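You operate a simulated robot arm through the tools that you are given. There is no shell and no other tool. Be economical: measure what you need, move in short steps, check, and stop when the job is done.

You are at the controls of a simulated robot arm. One attempt, no reset.

JOB
Find where the limiter trips and set the blue switch by the reading.
Fine: mains on with dry hands, heat dial up till the red lamp lights; 75 to 85 C is PASS; dial to min, reset, mains off.

The check looks at the end state, three seconds after you hand in, the way a careful person would. Anything else that was tipped, shoved, dropped, spilled or broken makes it a failure.

ROBOT AND FRAMES
A 6-joint arm with a two-finger parallel gripper, fixed in place. Base frame: the origin is at the foot of the arm, x ahead of it, y to its left, z up. Units: mm, rad, N and s.
Its first joint turns from -1.152 to 1.152 rad. Payload 2.45 kg.
The TCP is the grasp point between the finger pads, 24 mm short of the fingertips. In the tool frame z runs along the fingers and y along their closing line. Largest opening 68 mm; finger width 17, thickness 10; the body of the gripper, 40 by 70 mm, starts 41 mm behind the TCP.
Orientation is told as [roll, pitch, yaw] about the base's x, y, z axes, in that order, counted from this pose: with the fingers straight down and closing along the base's y, the tool's x points along the base's -x, its y along +y and its z along -z.

CONTROLS
- The arm moves only by the tool step_arm. Its argument "steps" is a list of rows, each an object (a shift or turn left out is 0, a gripper value left out holds the last) with "jaw": the finger opening in mm, from 0 to 68; "offset": the shift along the tool's x, y, z in units of 25 mm (1.0 is 25 mm), a list of three; "delta_rot": the turn, a rotation vector about the tool's x, y, z in units of 8 degrees (1.0 is 8 degrees), a list of three. In form: [{"jaw": jaw, "offset": [dx, dy, dz], "delta_rot": [wx, wy, wz]}, ...]. A call has 1 to 12 rows; each row shifts and turns the commanded pose from where the row before left it, along the tool's axes as they then stand. A call with a number of a shift or a turn outside -1 to 1 is refused whole. Each row takes 0.2 s and may step no farther than 50 mm and 0.15 rad from the row before; otherwise, or with a gripper value out of range, the whole call is refused. A pose out of reach is approached as far as the arm can. The call stops where the force on the tool passes 40 N (or 10 N more than at its start, if that is more) or the arm is blocked; 0.2 s more then pass. The fingers move at their own pace (about 108 mm/s each) and stop on an object; they squeeze with about 31 N. The grip force told is the motor's: it shows also when the fingers shut on nothing. Time passes only in rows, and 0.2 s behind the last, so rows that do not move let the fingers close. It gives the time, the measured TCP pose, the force on the tool (base axes), the opening and the grip force at its end, in the units of the frame above (readings bear some noise).
- Cameras (640 x 400 px; columns grow to the right, rows downward): "scene" is fixed at [180.7, 421.7, 1488.2]; the picture's right is [-0.62, -0.79, 0.00], its down [-0.29, 0.22, -0.93] and it looks along [0.73, -0.57, -0.36] (base axes); focal length 340 px, centre (320, 200). "wrist" rides on the gripper at [84, 11, -75] in the tool frame; the picture's right is [-0.13, 0.99, 0.00], its down [-0.60, -0.08, -0.79] and it looks along [-0.79, -0.10, 0.61] (tool axes); focal length 251 px, centre (320, 200). There is no depth. A picture from a camera that has moved, and an enlarged one, comes with that camera's place and axes in the base frame and with its lens.
- snapshot(camera): a new picture of that camera. No time passes.
- zoom(camera, box): a new picture of the part [left, top, right, bottom] of that camera's present view, enlarged. No time passes.
- sign_off(): hands the job in; it is judged then, once.

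Go step by step. Nothing tells you positions but the pictures and the camera data: compare them with the known pose of the tool, close in by small moves and look again before you grip or let go. The budget is 120 turns and 64 pictures, counting those below and the enlarged ones. Unless the task says otherwise, let go and move clear before handing in, and close with one line.

The tools are called after "Request:" as name(argument=value, ...) on one line, values as JSON. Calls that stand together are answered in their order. step_arm: Moves the arm, as the interface text tells. Its arguments: {"type":"object","properties":{"steps":{"type":"array","items":{"type":"object","properties":{"jaw":{"type":"number"},"offset":{"type":"array","items":{"type":"number"}},"delta_rot":{"type":"array","items":{"type":"number"}}}}}},"required":["steps"]} The other tools are called the same way: snapshot (camera) takes a picture; zoom (camera, box) takes an enlarged picture of a part of a camera's view; sign_off () hands the job in.

At the start:

```text
t: 0.0
position: [499.3, 63.0, 1330.8]
tcp_rot: [-0.001, -0.003, -0.001]
wrist_force: [-0.3, -0.2, 0.3]
finger_gap: 67.8
finger_force: 0.0
```

scene: 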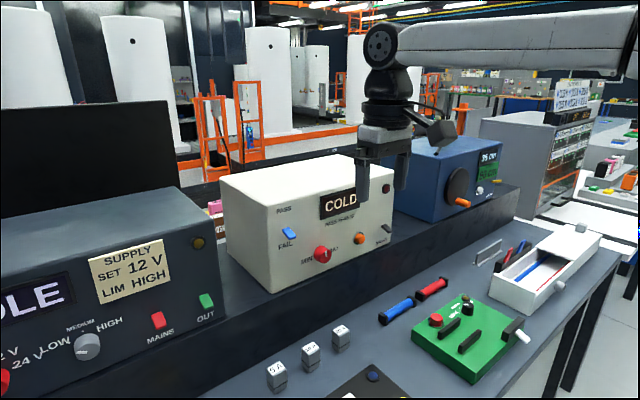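
wrist: 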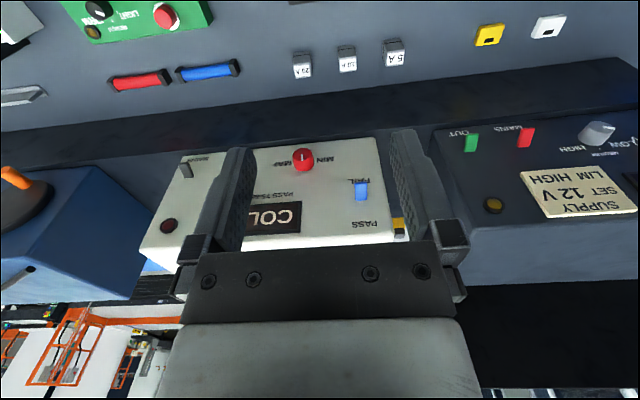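

I see a white tester with a COLD display, a blue PASS/FAIL switch, a red MIN–MAX dial, an orange button and a small toggle. I'll enlarge it to read the labels.

Request:
zoom(camera="scene", box=[215, 150, 415, 300])

Request:
zoom(camera="wrist", box=[130, 120, 450, 290])

Request:
zoom(camera="scene", box=[360, 130, 560, 260])

```text
2.67 times, centred on (315, 225) of scene
camera zoom: at [180.7, 421.7, 1488.2], right [-0.62, -0.79, 0.0], down [-0.29, 0.22, -0.93], along [0.73, -0.57, -0.36], focal length 907 px, centre (333, 133)
```

zoom: 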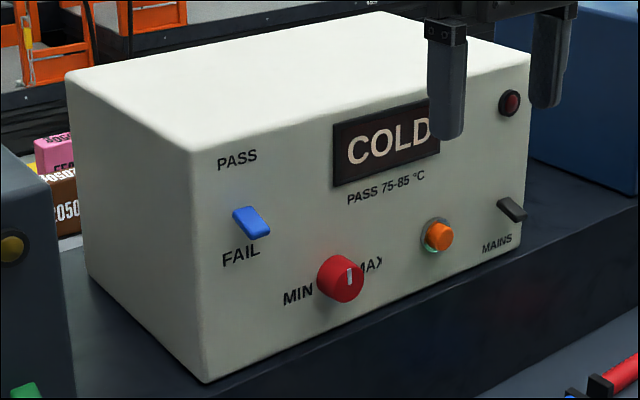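

```text
2.00 times, centred on (290, 205) of wrist
camera zoom: at [414.8, 73.0, 1406.5], right [0.13, 0.99, 0.0], down [0.6, -0.08, 0.79], along [0.79, -0.1, -0.61], focal length 503 px, centre (380, 190)
```

zoom: 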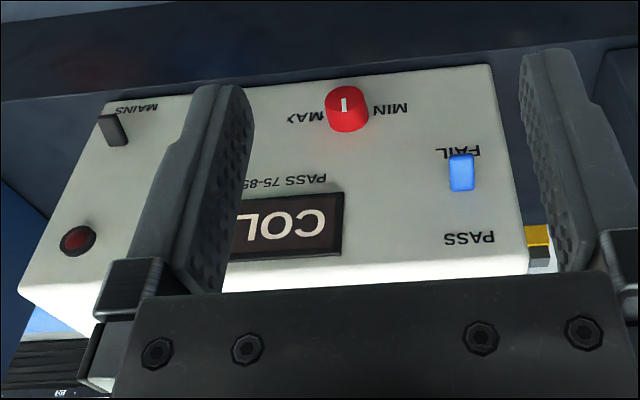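

```text
3.08 times, centred on (460, 195) of scene
camera zoom: at [180.7, 421.7, 1488.2], right [-0.62, -0.79, 0.0], down [-0.29, 0.22, -0.93], along [0.73, -0.57, -0.36], focal length 1047 px, centre (-111, 215)
```

zoom: 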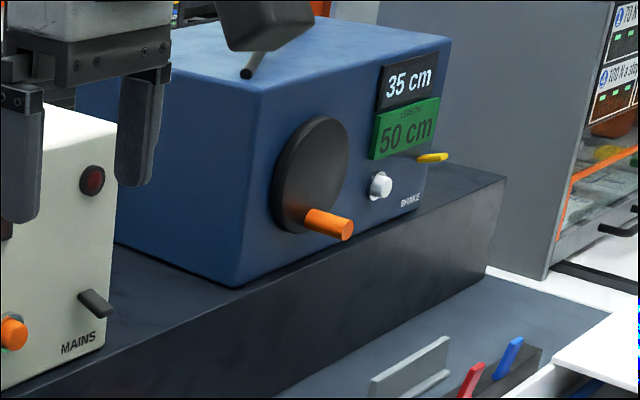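

The face of the tester looks toward the arm at about x≈700–715. I put the dial near [699, 9, 1100], the blue switch near [698, 96, 1179], the mains toggle near [698, -203, 1097] and the reset near [703, -109, 1100]. Next I'll enlarge the dial and the switches.

Request:
zoom(camera="scene", box=[270, 215, 350, 275])

Request:
zoom(camera="scene", box=[335, 200, 415, 260])

Request:
zoom(camera="wrist", box=[260, 135, 390, 215])

```text
6.67 times, centred on (310, 245) of scene
camera zoom: at [180.7, 421.7, 1488.2], right [-0.62, -0.79, 0.0], down [-0.29, 0.22, -0.93], along [0.73, -0.57, -0.36], focal length 2268 px, centre (387, -100)
```

zoom: 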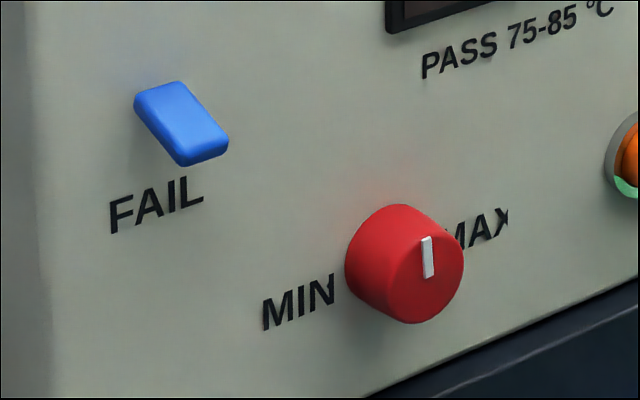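

```text
6.67 times, centred on (375, 230) of scene
camera zoom: at [180.7, 421.7, 1488.2], right [-0.62, -0.79, 0.0], down [-0.29, 0.22, -0.93], along [0.73, -0.57, -0.36], focal length 2268 px, centre (-47, 0)
```

zoom: 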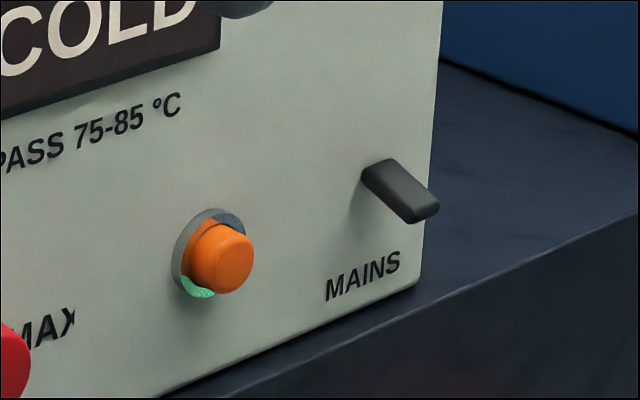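

```text
4.92 times, centred on (325, 175) of wrist
camera zoom: at [414.8, 73.0, 1406.5], right [0.13, 0.99, 0.0], down [0.6, -0.08, 0.79], along [0.79, -0.1, -0.61], focal length 1238 px, centre (295, 323)
```

zoom: 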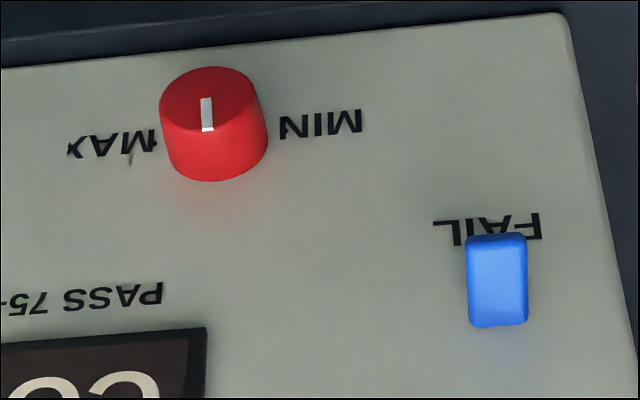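

The dial's mark points straight up, and both levers tilt down, so the blue one is at FAIL and mains looks off. I'll pitch the tool forward to horizontal here in free space, with y lined up on the dial.

Request:
step_arm(steps=[{"offset": [-1, -1, 0]}, {"offset": [0, -1, 0]}, {"delta_rot": [0, -1, 0]}, {"delta_rot": [0, -1, 0]}, {"delta_rot": [0, -1, 0]}, {"delta_rot": [0, -1, 0]}, {"delta_rot": [0, -1, 0]}, {"delta_rot": [0, -1, 0]}])

```text
t: 1.8
position: [522.9, 12.1, 1332.6]
tcp_rot: [-0.002, -0.841, 0.0]
wrist_force: [0.3, 0.2, -0.1]
finger_gap: 67.9
finger_force: 0.1
```

Request:
step_arm(steps=[{"delta_rot": [0, -1, 0]}, {"delta_rot": [0, -1, 0]}, {"delta_rot": [0, -1, 0]}, {"delta_rot": [0, -1, 0]}, {"delta_rot": [0, -1, 0]}, {"delta_rot": [0, -0.25, 0]}])

Request:
snapshot(camera="wrist")

Request:
snapshot(camera="scene")

```text
t: 3.2
position: [541.2, 9.7, 1329.5]
tcp_rot: [-0.148, -1.512, 0.132]
wrist_force: [-0.3, -1.2, 0.0]
finger_gap: 67.9
finger_force: 0.1
out of reach, approached as far as the arm can: row 1, 2, 3, 4, 5
```

```text
55 pictures are left
camera wrist: at [461.7, 21.3, 1249.1], right [0.02, 0.99, 0.12], down [-0.76, -0.06, 0.65], along [0.65, -0.11, 0.75], focal length 251 px, centre (320, 200)
```

wrist: 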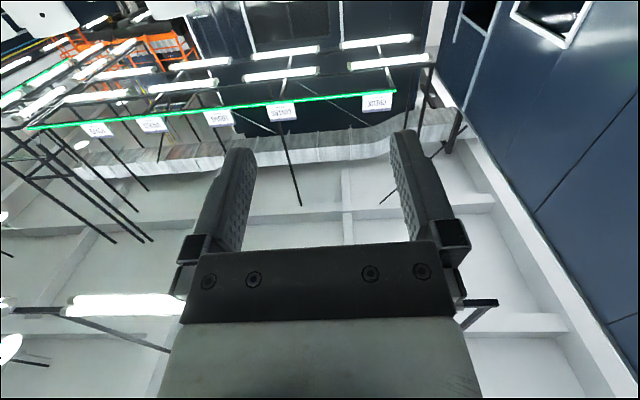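

```text
54 pictures are left
```

scene: 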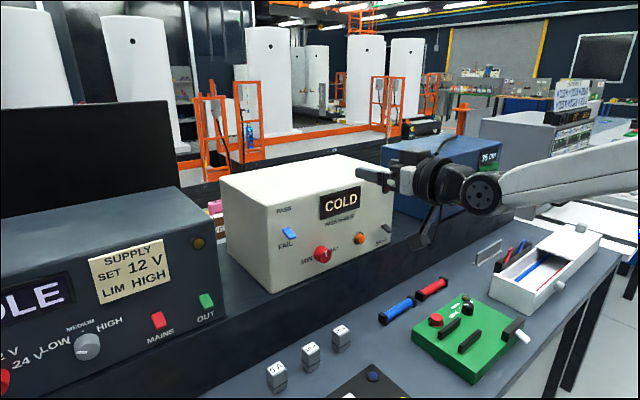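

The pitch is nearly there but the reach is tight this close in. I'll move forward and down so the arm settles in the commanded horizontal pose.

Request:
step_arm(steps=[{"offset": [0, 0, 1]}, {"offset": [0, 0, 1]}, {"offset": [1, 0, 0]}, {"offset": [1, 0, 0]}, {"offset": [1, 0, 0]}, {"offset": [1, 0, 0]}, {"offset": [1, 0, 0]}])

Request:
snapshot(camera="wrist")

Request:
snapshot(camera="scene")

```text
t: 4.8
position: [583.6, 7.1, 1204.8]
tcp_rot: [-0.119, -1.511, 0.102]
wrist_force: [-0.4, 0.2, -0.1]
finger_gap: 68.0
finger_force: 0.0
```

```text
53 pictures are left
camera wrist: at [504.2, 18.3, 1125.5], right [0.02, 0.99, 0.12], down [-0.76, -0.06, 0.65], along [0.65, -0.11, 0.75], focal length 251 px, centre (320, 200)
```

wrist: 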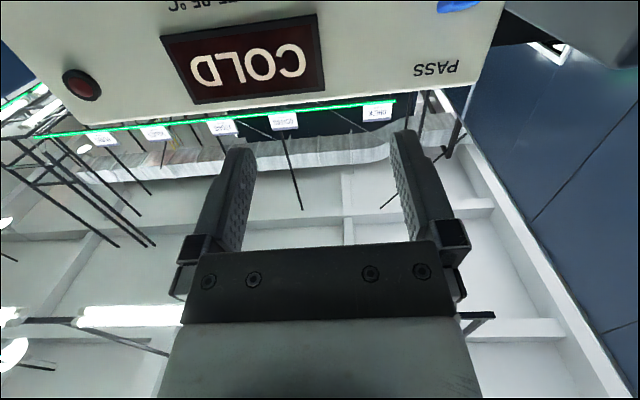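

```text
52 pictures are left
```

scene: 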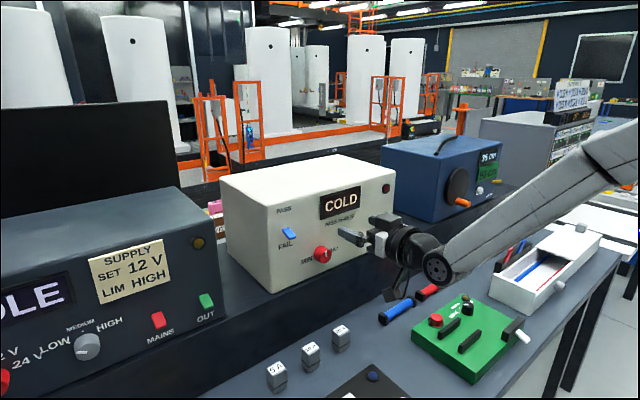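

The tool is now close to horizontal, pitched about 3° down. I'll roll it about its own axis by roughly 88° so the camera sits to the left, which keeps it off the table and gives it a view of the display.

Request:
step_arm(steps=[{"delta_rot": [0, 0, 1]}, {"delta_rot": [0, 0, 1]}, {"delta_rot": [0, 0, 1]}, {"delta_rot": [0, 0, 1]}, {"delta_rot": [0, 0, 1]}, {"delta_rot": [0, 0, 1]}, {"delta_rot": [0, 0, 1]}, {"delta_rot": [0, 0, 1]}, {"delta_rot": [0, 0, 1]}, {"delta_rot": [0, 0, 1]}, {"delta_rot": [0, 0, 1]}])

Request:
snapshot(camera="wrist")

```text
t: 7.2
position: [582.6, 8.3, 1201.0]
tcp_rot: [1.509, -0.039, -1.585]
wrist_force: [0.1, 0.5, 0.0]
finger_gap: 68.2
finger_force: 0.1
```

```text
51 pictures are left
camera wrist: at [510.1, 93.6, 1214.0], right [0.06, -0.09, 0.99], down [-0.81, -0.59, -0.01], along [0.59, -0.8, -0.11], focal length 251 px, centre (320, 200)
```

wrist: 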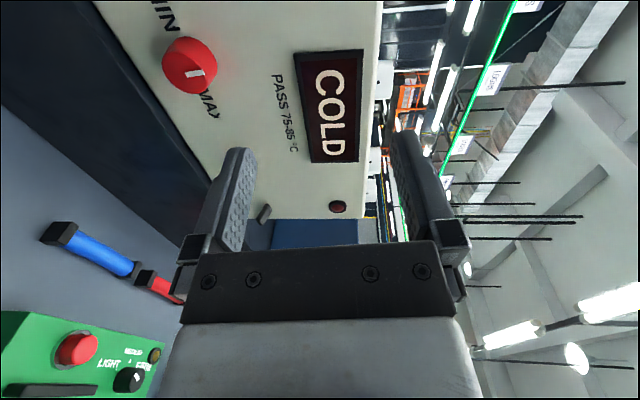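

The roll works and this view shows the dial, display and lamp. I'll lower to the dial's height, still well back from the face, and roll a further 48° before gripping.

Request:
step_arm(steps=[{"offset": [0.15, -1, 0]}, {"offset": [0.1, -1, 0]}, {"offset": [0, -1, 0]}, {"offset": [0, -1, 0]}, {"delta_rot": [0, 0, 1]}, {"delta_rot": [0, 0, 1]}, {"delta_rot": [0, 0, 1]}, {"delta_rot": [0, 0, 1]}, {"delta_rot": [0, 0, 1]}, {"delta_rot": [0, 0, 1]}])

Request:
snapshot(camera="wrist")

Request:
snapshot(camera="scene")

```text
t: 9.4
position: [576.2, 10.1, 1102.3]
tcp_rot: [1.486, 0.797, -1.65]
wrist_force: [-0.3, 0.1, -0.2]
finger_gap: 67.7
finger_force: 0.1
```

```text
50 pictures are left
camera wrist: at [506.8, 61.9, 1174.2], right [0.02, -0.8, 0.6], down [-0.83, -0.35, -0.44], along [0.56, -0.48, -0.67], focal length 251 px, centre (320, 200)
```

wrist: 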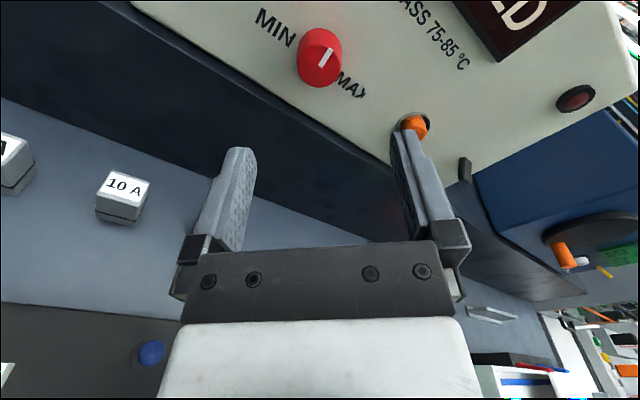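

```text
49 pictures are left
```

scene: 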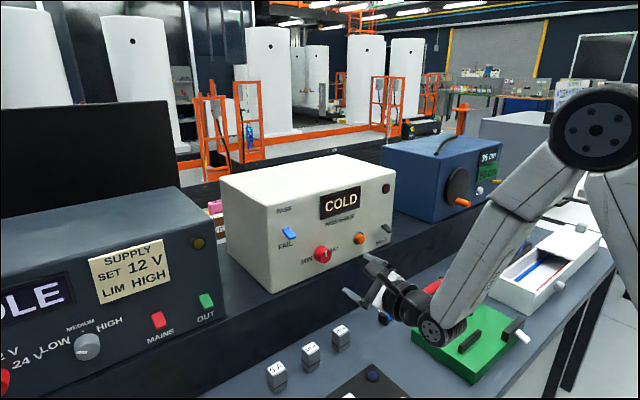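

The tool is aligned with the dial, which I now take at y≈11, z≈1098. I'll move in partway and check.

Request:
step_arm(steps=[{"offset": [0.17, 0, 1]}, {"offset": [0, 0, 1]}, {"offset": [0, 0, 1]}])

Request:
snapshot(camera="wrist")

Request:
zoom(camera="scene", box=[260, 180, 420, 290])

```text
t: 10.2
position: [652.0, 9.9, 1102.0]
tcp_rot: [1.486, 0.795, -1.649]
wrist_force: [0.0, 0.7, 0.3]
finger_gap: 68.1
finger_force: 0.0
```

```text
48 pictures are left
camera wrist: at [582.1, 61.8, 1174.0], right [0.02, -0.8, 0.6], down [-0.83, -0.35, -0.44], along [0.56, -0.49, -0.67], focal length 251 px, centre (320, 200)
```

wrist: 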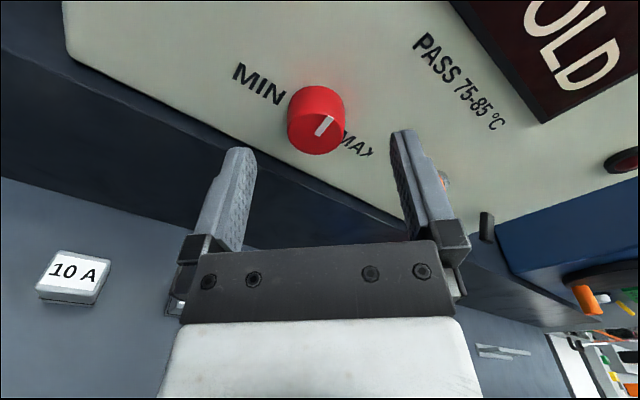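

```text
3.64 times, centred on (340, 235) of scene
camera zoom: at [180.7, 421.7, 1488.2], right [-0.62, -0.79, 0.0], down [-0.29, 0.22, -0.93], along [0.73, -0.57, -0.36], focal length 1237 px, centre (247, 73)
```

zoom: 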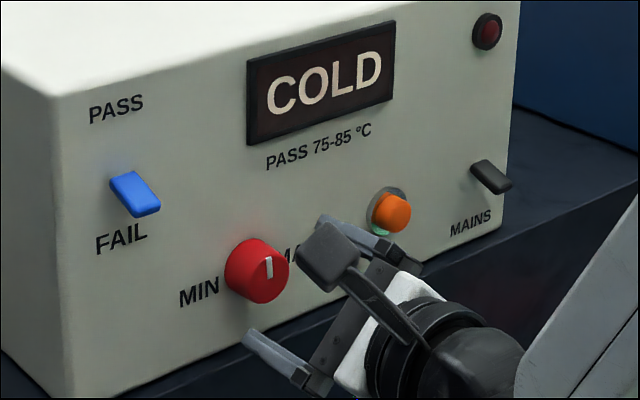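

The fingers straddle the dial and are well centred. I'll advance so the tips stop about 5 mm short of the face.

Request:
step_arm(steps=[{"offset": [0, 0, 0.6]}, {"offset": [0, 0, 0.4]}, {"offset": [0, 0, 0.1]}])

Request:
snapshot(camera="wrist")

Request:
zoom(camera="scene", box=[280, 200, 400, 280])

```text
t: 11.0
position: [678.6, 12.1, 1099.6]
tcp_rot: [1.483, 0.796, -1.65]
wrist_force: [-0.1, -0.8, 0.6]
finger_gap: 67.9
finger_force: 0.0
```

```text
46 pictures are left
camera wrist: at [608.9, 64.1, 1170.9], right [0.02, -0.8, 0.6], down [-0.83, -0.35, -0.44], along [0.56, -0.49, -0.67], focal length 251 px, centre (320, 200)
```

wrist: 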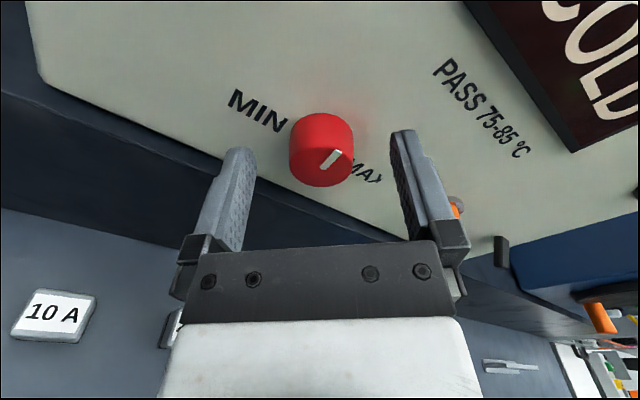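

```text
5.00 times, centred on (340, 240) of scene
camera zoom: at [180.8, 421.7, 1488.2], right [-0.62, -0.79, 0.0], down [-0.29, 0.22, -0.93], along [0.73, -0.57, -0.36], focal length 1701 px, centre (220, 0)
```

zoom: 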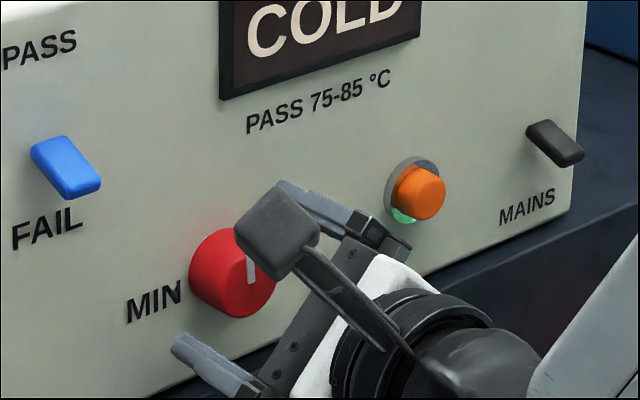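

The dial sits between the fingertips with about 14 mm of overlap. I'll close on it.

Request:
step_arm(steps=[{"offset": [0, 0.06, 0.06]}, {"jaw": 20}, {"jaw": 20}, {"jaw": 20}])

Request:
snapshot(camera="wrist")

```text
t: 12.0
position: [680.4, 12.9, 1099.0]
tcp_rot: [1.479, 0.791, -1.65]
wrist_force: [5.6, 13.4, -11.1]
finger_gap: 33.6
finger_force: 45.1
```

```text
44 pictures are left
camera wrist: at [611.1, 64.2, 1170.4], right [0.03, -0.8, 0.6], down [-0.83, -0.36, -0.43], along [0.56, -0.49, -0.67], focal length 251 px, centre (320, 200)
```

wrist: 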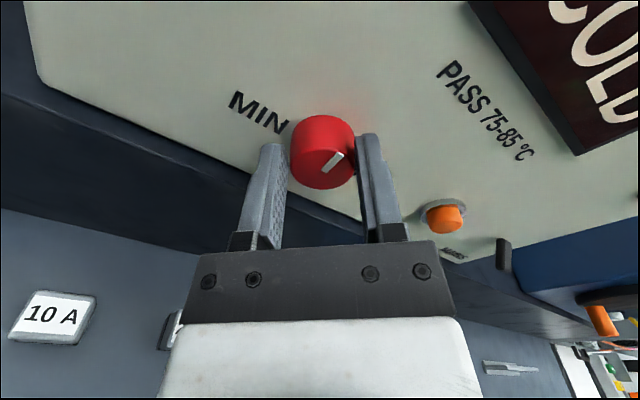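

The grip holds at 33.6 mm, with a slight side load from being off-centre. I'll ease that off and turn counter-clockwise toward MIN in small steps, watching the mark.

Request:
step_arm(steps=[{"offset": [0, -0.08, 0]}, {"delta_rot": [0, 0, -1]}, {"delta_rot": [0, 0, -1]}, {"delta_rot": [0, 0, -1]}, {"delta_rot": [0, 0, -1]}])

Request:
snapshot(camera="wrist")

```text
t: 13.2
position: [679.8, 14.8, 1093.1]
tcp_rot: [1.495, 0.234, -1.601]
wrist_force: [-1.4, 24.5, -24.4]
finger_gap: 33.5
finger_force: 45.3
```

```text
43 pictures are left
camera wrist: at [609.0, 94.8, 1129.1], right [0.06, -0.36, 0.93], down [-0.81, -0.56, -0.16], along [0.58, -0.75, -0.33], focal length 251 px, centre (320, 200)
```

wrist: 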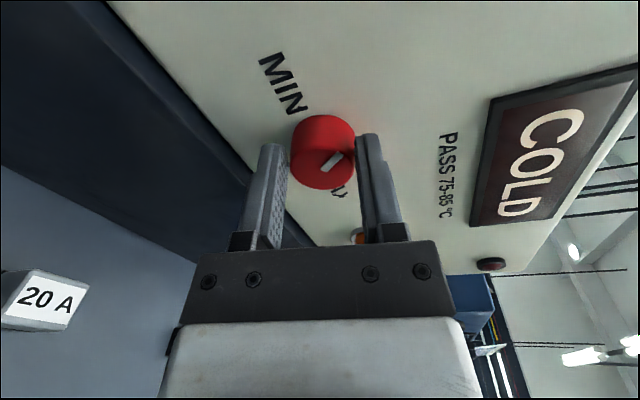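

The dial turned about 32° with the gripper, though side force has built up. I'll ease the tool in the direction of that force and see whether it falls.

Request:
step_arm(steps=[{"offset": [0.06, -0.1, 0]}, {}])

```text
t: 13.8
position: [680.1, 14.0, 1093.4]
tcp_rot: [1.502, 0.236, -1.603]
wrist_force: [-6.3, 15.0, -20.8]
finger_gap: 34.0
finger_force: 44.5
```

Request:
step_arm(steps=[{"offset": [0.06, -0.15, 0]}, {}])

Request:
zoom(camera="scene", box=[280, 200, 400, 280])

```text
t: 14.4
position: [681.0, 14.6, 1093.4]
tcp_rot: [1.509, 0.24, -1.608]
wrist_force: [-18.0, 1.3, -7.2]
finger_gap: 33.4
finger_force: 45.0
```

```text
5.00 times, centred on (340, 240) of scene
camera zoom: at [180.3, 421.7, 1488.2], right [-0.62, -0.79, 0.0], down [-0.29, 0.22, -0.93], along [0.73, -0.57, -0.36], focal length 1701 px, centre (220, 0)
```

zoom: 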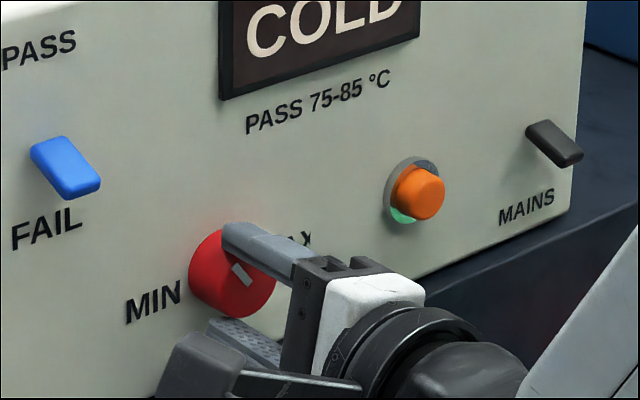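

The side force has dropped and the mark has moved to the upper left. I'll back off about 1.5 mm and keep turning toward MIN.

Request:
step_arm(steps=[{"offset": [0, 0, -0.06]}, {"delta_rot": [0, 0, -1]}, {"delta_rot": [0, 0, -1]}, {}])

Request:
snapshot(camera="wrist")

```text
t: 15.4
position: [680.1, 14.1, 1091.2]
tcp_rot: [1.502, -0.044, -1.586]
wrist_force: [9.5, -1.8, -25.0]
finger_gap: 33.6
finger_force: 45.1
```

```text
41 pictures are left
camera wrist: at [607.1, 100.9, 1103.3], right [0.07, -0.09, 0.99], down [-0.81, -0.59, 0.0], along [0.59, -0.8, -0.11], focal length 251 px, centre (320, 200)
```

wrist: 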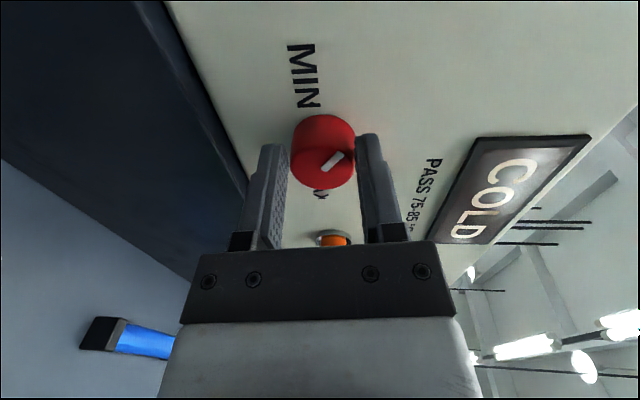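

Request:
step_arm(steps=[{"offset": [0, -0.15, 0]}, {"delta_rot": [0, 0, -1]}, {"delta_rot": [0, 0, -1]}, {}])

Request:
snapshot(camera="wrist")

```text
t: 16.4
position: [679.4, 14.9, 1089.0]
tcp_rot: [1.505, -0.321, -1.569]
wrist_force: [0.9, -11.0, -20.1]
finger_gap: 33.5
finger_force: 44.6
```

```text
40 pictures are left
camera wrist: at [605.4, 99.6, 1076.8], right [0.07, 0.19, 0.98], down [-0.8, -0.58, 0.17], along [0.6, -0.79, 0.11], focal length 251 px, centre (320, 200)
```

wrist: 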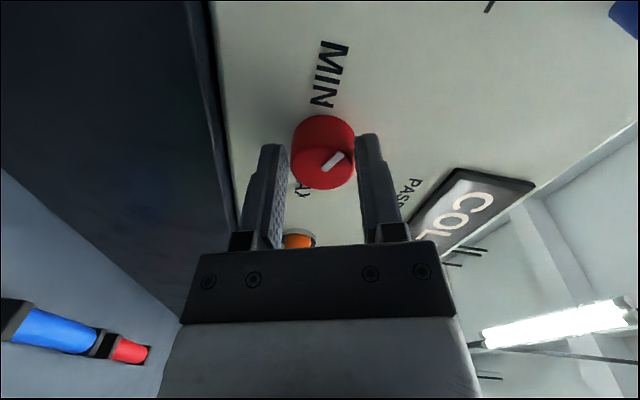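

The dial follows the gripper, about 64° so far. The contact data puts the true dial axis near (y 6, z 1092), so the pads are gripping off-centre by about 8 mm. I'll open, recentre and look.

Request:
step_arm(steps=[{"jaw": 68}, {"jaw": 68}, {"offset": [-0.32, 0, 0]}, {}])

Request:
snapshot(camera="wrist")

Request:
zoom(camera="scene", box=[280, 200, 400, 280])

```text
t: 17.4
position: [679.3, 7.4, 1092.7]
tcp_rot: [1.508, -0.319, -1.566]
wrist_force: [-0.5, 0.3, -1.4]
finger_gap: 68.0
finger_force: 0.1
```

```text
39 pictures are left
camera wrist: at [605.2, 92.6, 1080.4], right [0.06, 0.19, 0.98], down [-0.79, -0.58, 0.16], along [0.6, -0.79, 0.11], focal length 251 px, centre (320, 200)
```

wrist: 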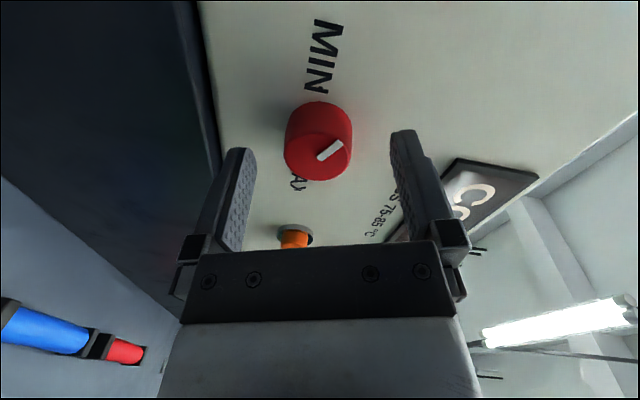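

```text
5.00 times, centred on (340, 240) of scene
camera zoom: at [180.7, 421.7, 1488.2], right [-0.62, -0.79, 0.0], down [-0.29, 0.22, -0.93], along [0.73, -0.57, -0.36], focal length 1701 px, centre (220, 0)
```

zoom: 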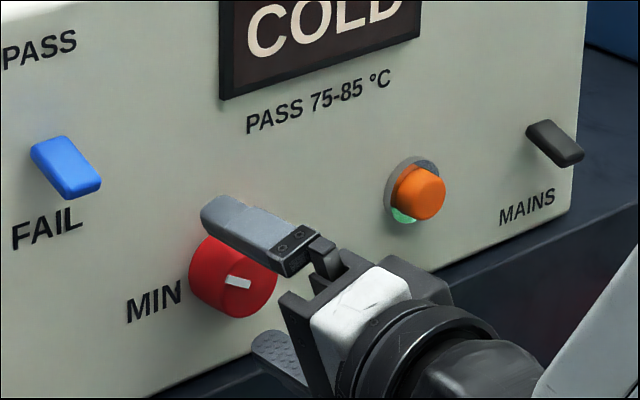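

The mark now points left toward MIN. I'm unsure how deep the dial's front sits, so I'll advance with open fingers in small steps and watch the force.

Request:
step_arm(steps=[{"offset": [0, 0, 0.1]}, {"offset": [0, 0, 0.1]}, {}])

```text
t: 18.2
position: [683.1, 7.7, 1092.1]
tcp_rot: [1.508, -0.32, -1.567]
wrist_force: [-0.1, 0.0, -0.6]
finger_gap: 67.9
finger_force: 0.1
```

Request:
step_arm(steps=[{"offset": [0, 0, 0.08]}, {"offset": [0, 0, 0.08]}, {}])

Request:
zoom(camera="wrist", box=[200, 80, 440, 230])

```text
t: 19.0
position: [688.9, 8.5, 1091.2]
tcp_rot: [1.506, -0.319, -1.567]
wrist_force: [-0.2, 0.0, -0.2]
finger_gap: 67.9
finger_force: 0.0
```

```text
2.67 times, centred on (320, 155) of wrist
camera zoom: at [614.2, 92.8, 1079.3], right [0.06, 0.19, 0.98], down [-0.79, -0.58, 0.16], along [0.6, -0.79, 0.11], focal length 670 px, centre (320, 320)
```

zoom: 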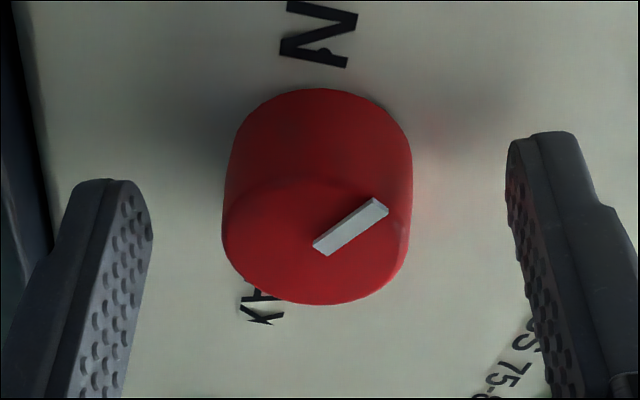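

The tips are now about 16 mm over the dial, centred within 2 mm, and clear of the face. I'll roll back 48° with the jaws open, then grip squarely.

Request:
step_arm(steps=[{"offset": [-0.06, 0, 0], "delta_rot": [0, 0, 1]}, {"delta_rot": [0, 0, 1]}, {"delta_rot": [0, 0, 1]}, {"delta_rot": [0, 0, 1]}, {"delta_rot": [0, 0, 1]}, {"delta_rot": [0, 0, 1]}, {"jaw": 20}, {"jaw": 20}, {"jaw": 20}])

Request:
zoom(camera="wrist", box=[200, 80, 440, 230])

```text
t: 21.0
position: [689.1, 5.8, 1091.4]
tcp_rot: [1.507, 0.518, -1.622]
wrist_force: [-1.8, -3.9, 8.5]
finger_gap: 34.4
finger_force: 45.7
```

```text
2.67 times, centred on (320, 155) of wrist
camera zoom: at [618.1, 75.1, 1146.7], right [0.03, -0.6, 0.8], down [-0.82, -0.47, -0.32], along [0.57, -0.64, -0.51], focal length 670 px, centre (320, 320)
```

zoom: 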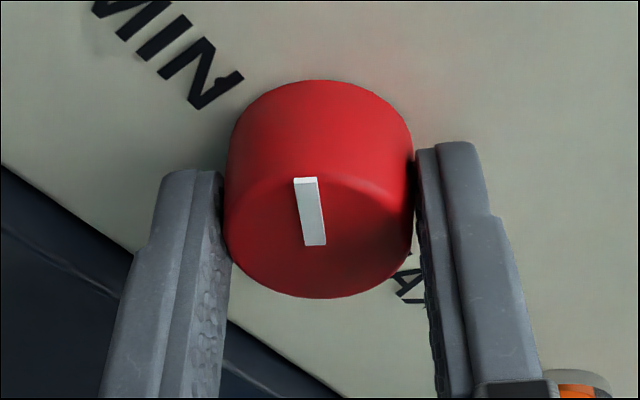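

Good square grip with low forces. I'll turn further counter-clockwise and see whether it meets a stop.

Request:
step_arm(steps=[{"delta_rot": [0, 0, -1]}, {"delta_rot": [0, 0, -1]}, {"delta_rot": [0, 0, -1]}, {}])

Request:
zoom(camera="wrist", box=[200, 80, 440, 230])

```text
t: 22.0
position: [688.4, 6.1, 1091.5]
tcp_rot: [1.511, 0.096, -1.594]
wrist_force: [-4.7, -3.8, 4.1]
finger_gap: 34.3
finger_force: 44.9
```

```text
2.67 times, centred on (320, 155) of wrist
camera zoom: at [616.5, 90.2, 1114.8], right [0.06, -0.23, 0.97], down [-0.81, -0.58, -0.09], along [0.58, -0.78, -0.21], focal length 670 px, centre (320, 320)
```

zoom: 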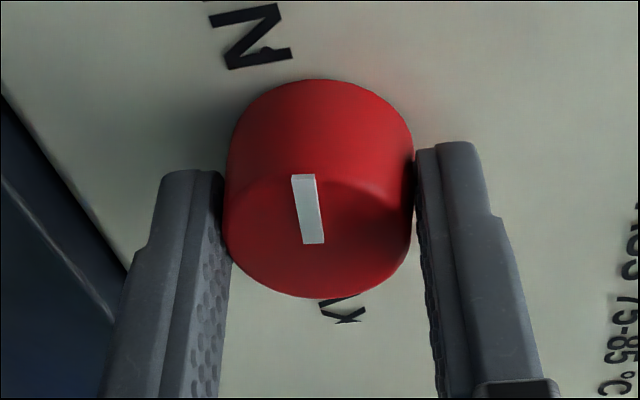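

Request:
step_arm(steps=[{"delta_rot": [0, 0, -1]}, {"delta_rot": [0, 0, -1]}, {"delta_rot": [0, 0, -1]}, {"delta_rot": [0, 0, -1]}, {}])

Request:
zoom(camera="wrist", box=[200, 80, 440, 230])

```text
t: 23.2
position: [687.3, 6.6, 1091.8]
tcp_rot: [1.502, -0.459, -1.557]
wrist_force: [-1.3, -2.4, -1.3]
finger_gap: 34.6
finger_force: 45.5
```

```text
2.67 times, centred on (320, 155) of wrist
camera zoom: at [612.8, 87.5, 1068.0], right [0.06, 0.33, 0.94], down [-0.79, -0.56, 0.25], along [0.61, -0.76, 0.22], focal length 670 px, centre (320, 320)
```

zoom: 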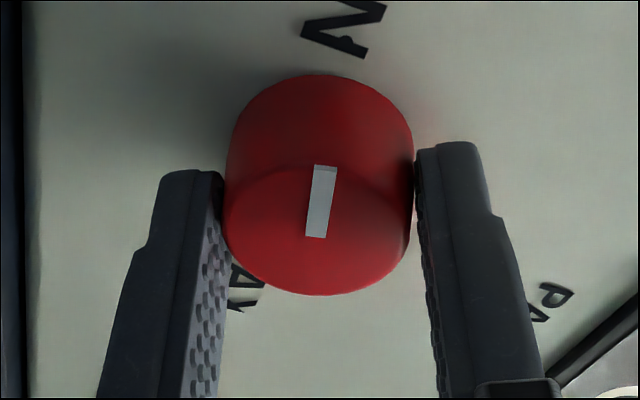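

The mark lagged the gripper on that last move, which suggests the end stop. I'll do a small further turn to confirm.

Request:
step_arm(steps=[{"delta_rot": [0, 0, -1]}, {"delta_rot": [0, 0, -1]}, {}])

Request:
zoom(camera="wrist", box=[200, 80, 440, 230])

```text
t: 24.0
position: [686.5, 5.3, 1091.4]
tcp_rot: [1.487, -0.74, -1.53]
wrist_force: [-2.2, -1.3, -5.0]
finger_gap: 34.8
finger_force: 45.2
```

```text
2.67 times, centred on (320, 155) of wrist
camera zoom: at [610.9, 76.9, 1046.9], right [0.06, 0.57, 0.82], down [-0.78, -0.49, 0.4], along [0.62, -0.66, 0.42], focal length 670 px, centre (320, 320)
```

zoom: 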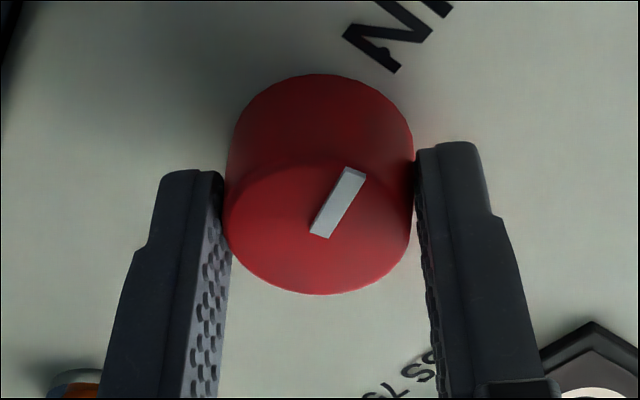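

Confirmed: the dial slips at its MIN stop with the mark left and slightly below horizontal. I'll release, back away, roll level and go over to the mains lever with the fingers closed.

Request:
step_arm(steps=[{"jaw": 68}, {"jaw": 68}, {"offset": [0, 0, -1]}, {"offset": [0, 0, -1]}, {"offset": [0, 0, -1]}, {"delta_rot": [0, 0, 1]}, {"delta_rot": [0, 0, 1]}, {"delta_rot": [0, 0, 1]}, {"delta_rot": [0, 0, 1]}, {"delta_rot": [0, 0, 1]}, {"jaw": 0}, {"jaw": 0}])

Request:
zoom(camera="scene", box=[280, 200, 400, 280])

```text
t: 26.6
position: [613.1, 8.4, 1096.7]
tcp_rot: [1.512, -0.04, -1.586]
wrist_force: [-0.4, 0.6, -1.5]
finger_gap: 0.0
finger_force: 23.9
```

```text
5.00 times, centred on (340, 240) of scene
camera zoom: at [180.7, 421.7, 1488.2], right [-0.62, -0.79, 0.0], down [-0.29, 0.22, -0.93], along [0.73, -0.57, -0.36], focal length 1701 px, centre (220, 0)
```

zoom: 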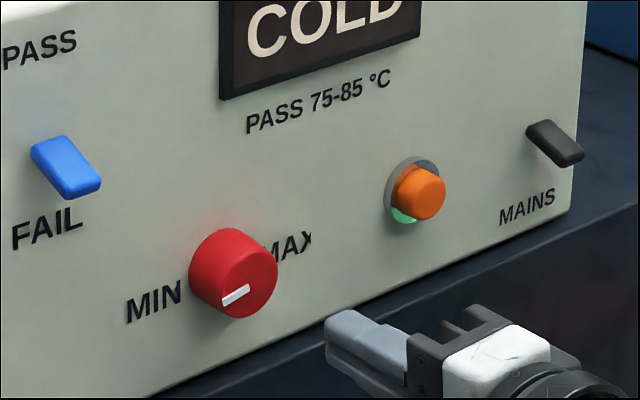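

The dial is at MIN. Now I'll traverse right to a point in front of and slightly below the mains lever.

Request:
step_arm(steps=[{"offset": [-1, -0.5, 0]}, {"offset": [-1, -0.5, 0]}, {"offset": [-1, -0.5, 0]}, {"offset": [-1, -0.3, 0]}, {"offset": [-1, 0, 0]}, {"offset": [-1, 0, 0]}, {"offset": [-1, 0, 0]}, {"offset": [-1, 0, 0]}])

Request:
snapshot(camera="wrist")

Request:
zoom(camera="scene", box=[330, 180, 450, 260])

```text
t: 28.4
position: [609.1, -195.4, 1058.8]
tcp_rot: [1.511, -0.041, -1.585]
wrist_force: [-0.8, -0.7, 0.8]
finger_gap: 0.0
finger_force: 23.5
```

```text
31 pictures are left
camera wrist: at [535.4, -109.6, 1070.3], right [0.06, -0.09, 0.99], down [-0.8, -0.59, -0.01], along [0.59, -0.8, -0.11], focal length 251 px, centre (320, 200)
```

wrist: 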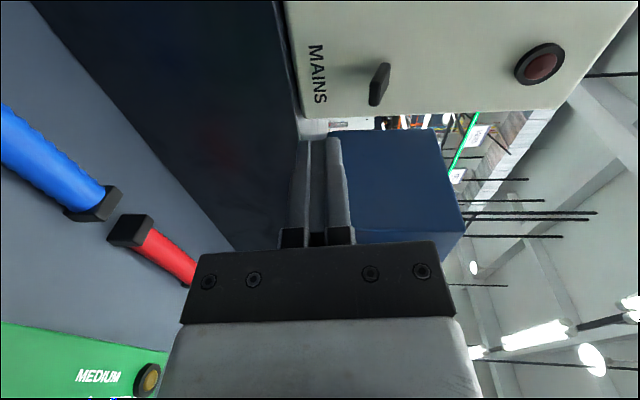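

```text
5.00 times, centred on (390, 220) of scene
camera zoom: at [180.7, 421.7, 1488.2], right [-0.62, -0.79, 0.0], down [-0.29, 0.22, -0.93], along [0.73, -0.57, -0.36], focal length 1701 px, centre (-30, 100)
```

zoom: 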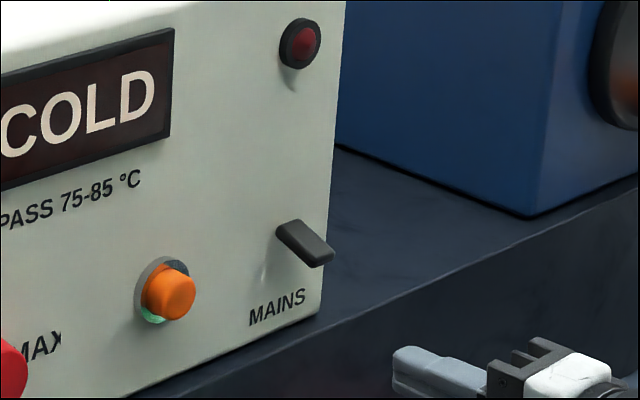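

The lever tip is near [690, -205, 1088] and hangs down. I'll bring the closed fingertips in below it, then push up.

Request:
step_arm(steps=[{"offset": [-0.33, 0.3, 0]}, {"offset": [0, 0, 1]}, {"offset": [0, 0, 1]}, {"offset": [0, 0, 0.8]}, {}])

Request:
snapshot(camera="wrist")

Request:
zoom(camera="scene", box=[330, 180, 450, 260])

```text
t: 29.6
position: [680.3, -201.7, 1063.2]
tcp_rot: [1.513, -0.044, -1.586]
wrist_force: [0.5, 0.5, 0.2]
finger_gap: 0.0
finger_force: 23.4
```

```text
29 pictures are left
camera wrist: at [606.8, -116.2, 1075.1], right [0.06, -0.09, 0.99], down [-0.81, -0.59, -0.01], along [0.59, -0.8, -0.11], focal length 251 px, centre (320, 200)
```

wrist: 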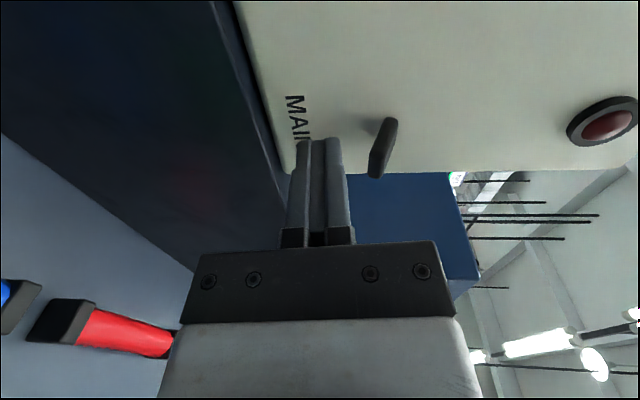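

```text
5.00 times, centred on (390, 220) of scene
camera zoom: at [180.8, 421.7, 1488.2], right [-0.62, -0.79, 0.0], down [-0.29, 0.22, -0.93], along [0.73, -0.57, -0.36], focal length 1701 px, centre (-30, 100)
```

zoom: 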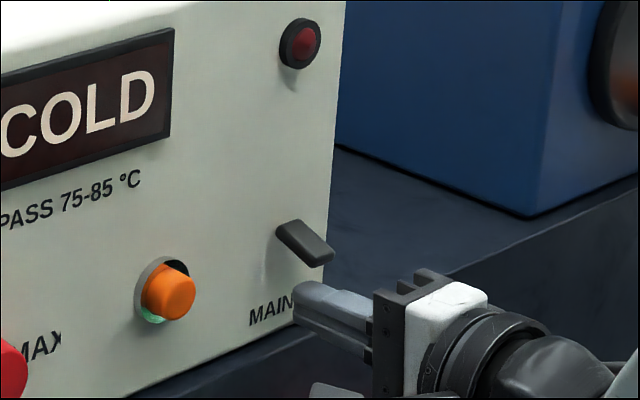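

The fingers sit about 10 mm under the lever. I'll push up gradually.

Request:
step_arm(steps=[{"offset": [0, 0.4, 0]}, {"offset": [0, 0.3, 0]}, {"offset": [0, 0.2, 0]}, {"offset": [0, 0.2, 0]}, {}])

Request:
zoom(camera="scene", box=[330, 180, 450, 260])

```text
t: 30.8
position: [681.1, -201.7, 1090.1]
tcp_rot: [1.512, -0.042, -1.585]
wrist_force: [1.0, -0.4, -0.3]
finger_gap: 0.0
finger_force: 23.4
```

```text
5.00 times, centred on (390, 220) of scene
camera zoom: at [180.7, 421.7, 1488.2], right [-0.62, -0.79, 0.0], down [-0.29, 0.22, -0.93], along [0.73, -0.57, -0.36], focal length 1701 px, centre (-30, 100)
```

zoom: 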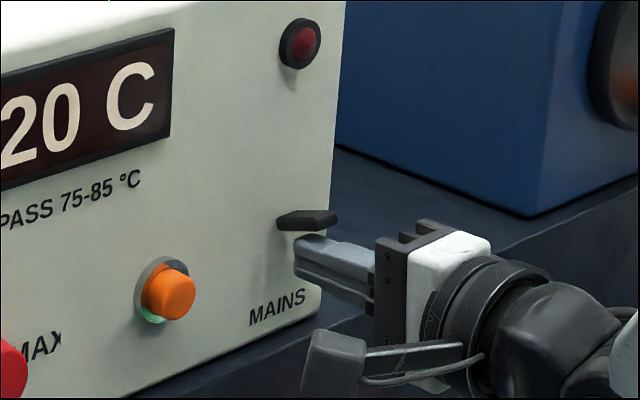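

Mains is on and the display reads 20 C. I'll back away, return to the dial and pre-roll the open jaws for a clockwise turn.

Request:
step_arm(steps=[{"offset": [0, -0.1, -0.8]}, {"offset": [0, 0, -1]}, {"offset": [0, 0, -1]}, {"offset": [1, 0.1, 0]}, {"offset": [1, 0.1, 0]}, {"offset": [1, 0.1, 0]}, {"offset": [1, 0.1, 0]}, {"offset": [1, 0.05, 0]}, {"offset": [1, 0, 0]}, {"offset": [1, 0, 0]}, {"offset": [1, 0, 0]}, {"offset": [0.3, 0, 0], "jaw": 68}])

Request:
step_arm(steps=[{"delta_rot": [0, 0, -1]}, {"delta_rot": [0, 0, -1]}, {"delta_rot": [0, 0, -1]}, {"delta_rot": [0, 0, -1]}, {"delta_rot": [0, 0, -1]}])

Request:
snapshot(camera="wrist")

```text
t: 33.4
position: [613.6, 10.3, 1095.0]
tcp_rot: [1.51, -0.04, -1.585]
wrist_force: [-0.4, -0.1, -0.5]
finger_gap: 68.1
finger_force: 0.0
```

```text
t: 34.6
position: [613.1, 7.9, 1094.7]
tcp_rot: [1.489, -0.741, -1.533]
wrist_force: [-0.2, 1.0, 0.6]
finger_gap: 68.0
finger_force: 0.1
```

```text
26 pictures are left
camera wrist: at [537.1, 78.7, 1050.4], right [0.06, 0.57, 0.82], down [-0.78, -0.48, 0.4], along [0.62, -0.66, 0.42], focal length 251 px, centre (320, 200)
```

wrist: 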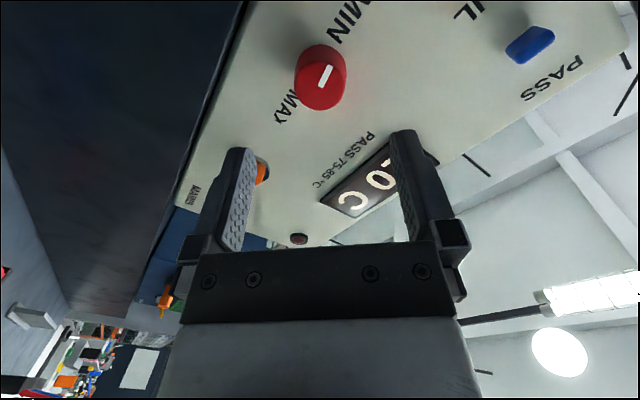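

Aligned with the dial within 2 mm of before. I'll advance, grip and start turning clockwise in small steps.

Request:
step_arm(steps=[{"offset": [-0.04, 0, 1]}, {"offset": [0, 0, 1]}, {"offset": [0, 0, 1]}, {"jaw": 20}, {"jaw": 20}, {"jaw": 20}])

Request:
zoom(camera="wrist", box=[200, 80, 440, 230])

```text
t: 36.0
position: [687.2, 6.0, 1090.7]
tcp_rot: [1.489, -0.739, -1.532]
wrist_force: [1.8, -0.4, -1.1]
finger_gap: 34.8
finger_force: 45.1
```

```text
2.67 times, centred on (320, 155) of wrist
camera zoom: at [610.3, 76.5, 1047.2], right [0.06, 0.57, 0.82], down [-0.78, -0.49, 0.4], along [0.62, -0.66, 0.42], focal length 670 px, centre (320, 320)
```

zoom: 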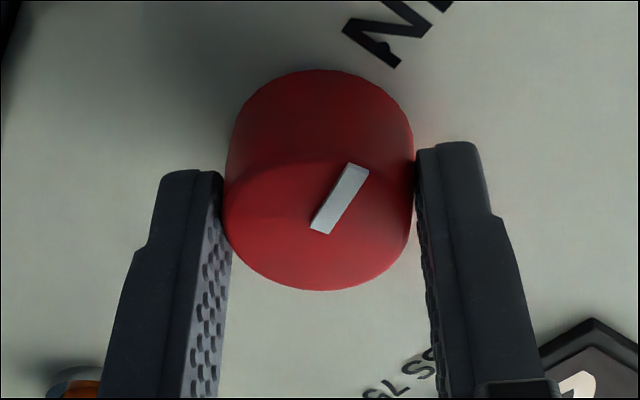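

Request:
step_arm(steps=[{"delta_rot": [0, 0, 1]}, {"delta_rot": [0, 0, 1]}, {"delta_rot": [0, 0, 1]}, {}, {}])

Request:
snapshot(camera="scene")

```text
t: 37.2
position: [686.0, 5.4, 1090.5]
tcp_rot: [1.509, -0.319, -1.569]
wrist_force: [-12.6, 2.5, 5.3]
finger_gap: 34.8
finger_force: 45.3
```

```text
24 pictures are left
```

scene: 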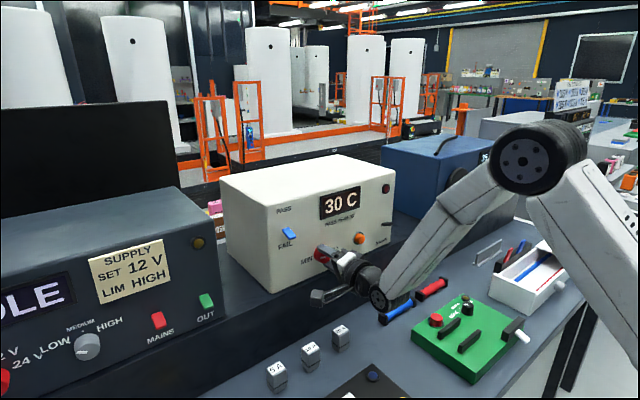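

The display reads 30 C after 24°, and both the display and lamp are visible from the scene camera. I'll wait a second to see whether the reading lags.

Request:
step_arm(steps=[{}, {}, {}, {}, {}, {}])

Request:
zoom(camera="scene", box=[310, 170, 410, 250])

```text
t: 38.6
position: [686.7, 4.8, 1092.1]
tcp_rot: [1.508, -0.322, -1.567]
wrist_force: [-14.6, 7.4, 5.7]
finger_gap: 34.8
finger_force: 45.1
```

```text
5.00 times, centred on (360, 210) of scene
camera zoom: at [180.1, 422.0, 1488.2], right [-0.62, -0.79, 0.0], down [-0.29, 0.22, -0.93], along [0.73, -0.57, -0.36], focal length 1701 px, centre (120, 150)
```

zoom: 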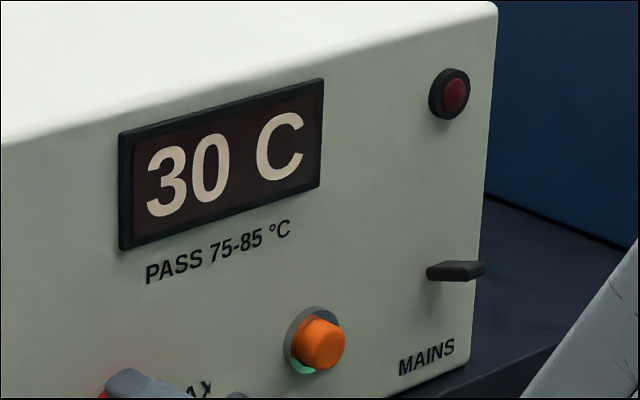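

The reading tracks the dial at once, at roughly 0.42 °C per degree. I'll turn on by another 40°.

Request:
step_arm(steps=[{"delta_rot": [0, 0, 1]}, {"delta_rot": [0, 0, 1]}, {"delta_rot": [0, 0, 1]}, {"delta_rot": [0, 0, 1]}, {"delta_rot": [0, 0, 1]}, {}])

Request:
zoom(camera="scene", box=[310, 170, 410, 250])

```text
t: 40.0
position: [687.4, 5.8, 1091.4]
tcp_rot: [1.506, 0.378, -1.611]
wrist_force: [-8.8, 6.5, 3.8]
finger_gap: 34.7
finger_force: 45.2
```

```text
5.00 times, centred on (360, 210) of scene
camera zoom: at [180.3, 422.0, 1488.2], right [-0.62, -0.79, 0.0], down [-0.29, 0.22, -0.93], along [0.73, -0.57, -0.36], focal length 1701 px, centre (120, 150)
```

zoom: 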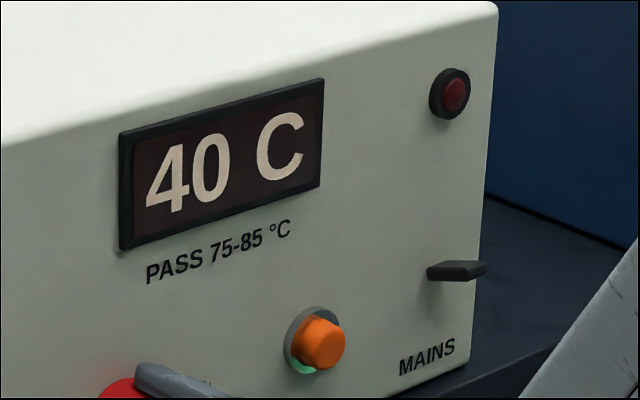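

Request:
step_arm(steps=[{"delta_rot": [0, 0, 1]}, {"delta_rot": [0, 0, 1]}, {"delta_rot": [0, 0, 1]}, {}])

Request:
zoom(camera="scene", box=[290, 170, 410, 260])

Request:
zoom(camera="wrist", box=[200, 80, 440, 230])

```text
t: 41.0
position: [687.7, 4.8, 1090.7]
tcp_rot: [1.482, 0.796, -1.65]
wrist_force: [-15.3, 6.0, 2.7]
finger_gap: 34.8
finger_force: 45.1
```

```text
4.44 times, centred on (350, 215) of scene
camera zoom: at [180.2, 421.9, 1488.2], right [-0.62, -0.79, 0.0], down [-0.29, 0.22, -0.93], along [0.73, -0.57, -0.36], focal length 1512 px, centre (187, 133)
```

zoom: 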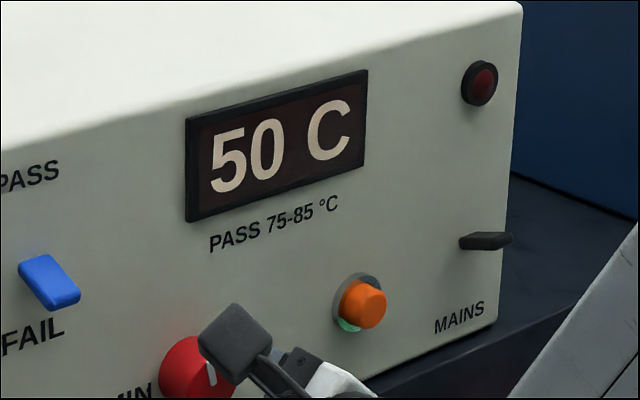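

```text
2.67 times, centred on (320, 155) of wrist
camera zoom: at [617.9, 57.4, 1163.2], right [0.02, -0.8, 0.6], down [-0.83, -0.35, -0.44], along [0.56, -0.49, -0.67], focal length 670 px, centre (320, 320)
```

zoom: 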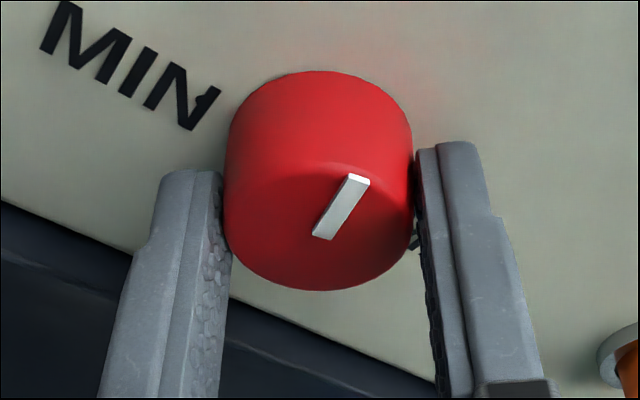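

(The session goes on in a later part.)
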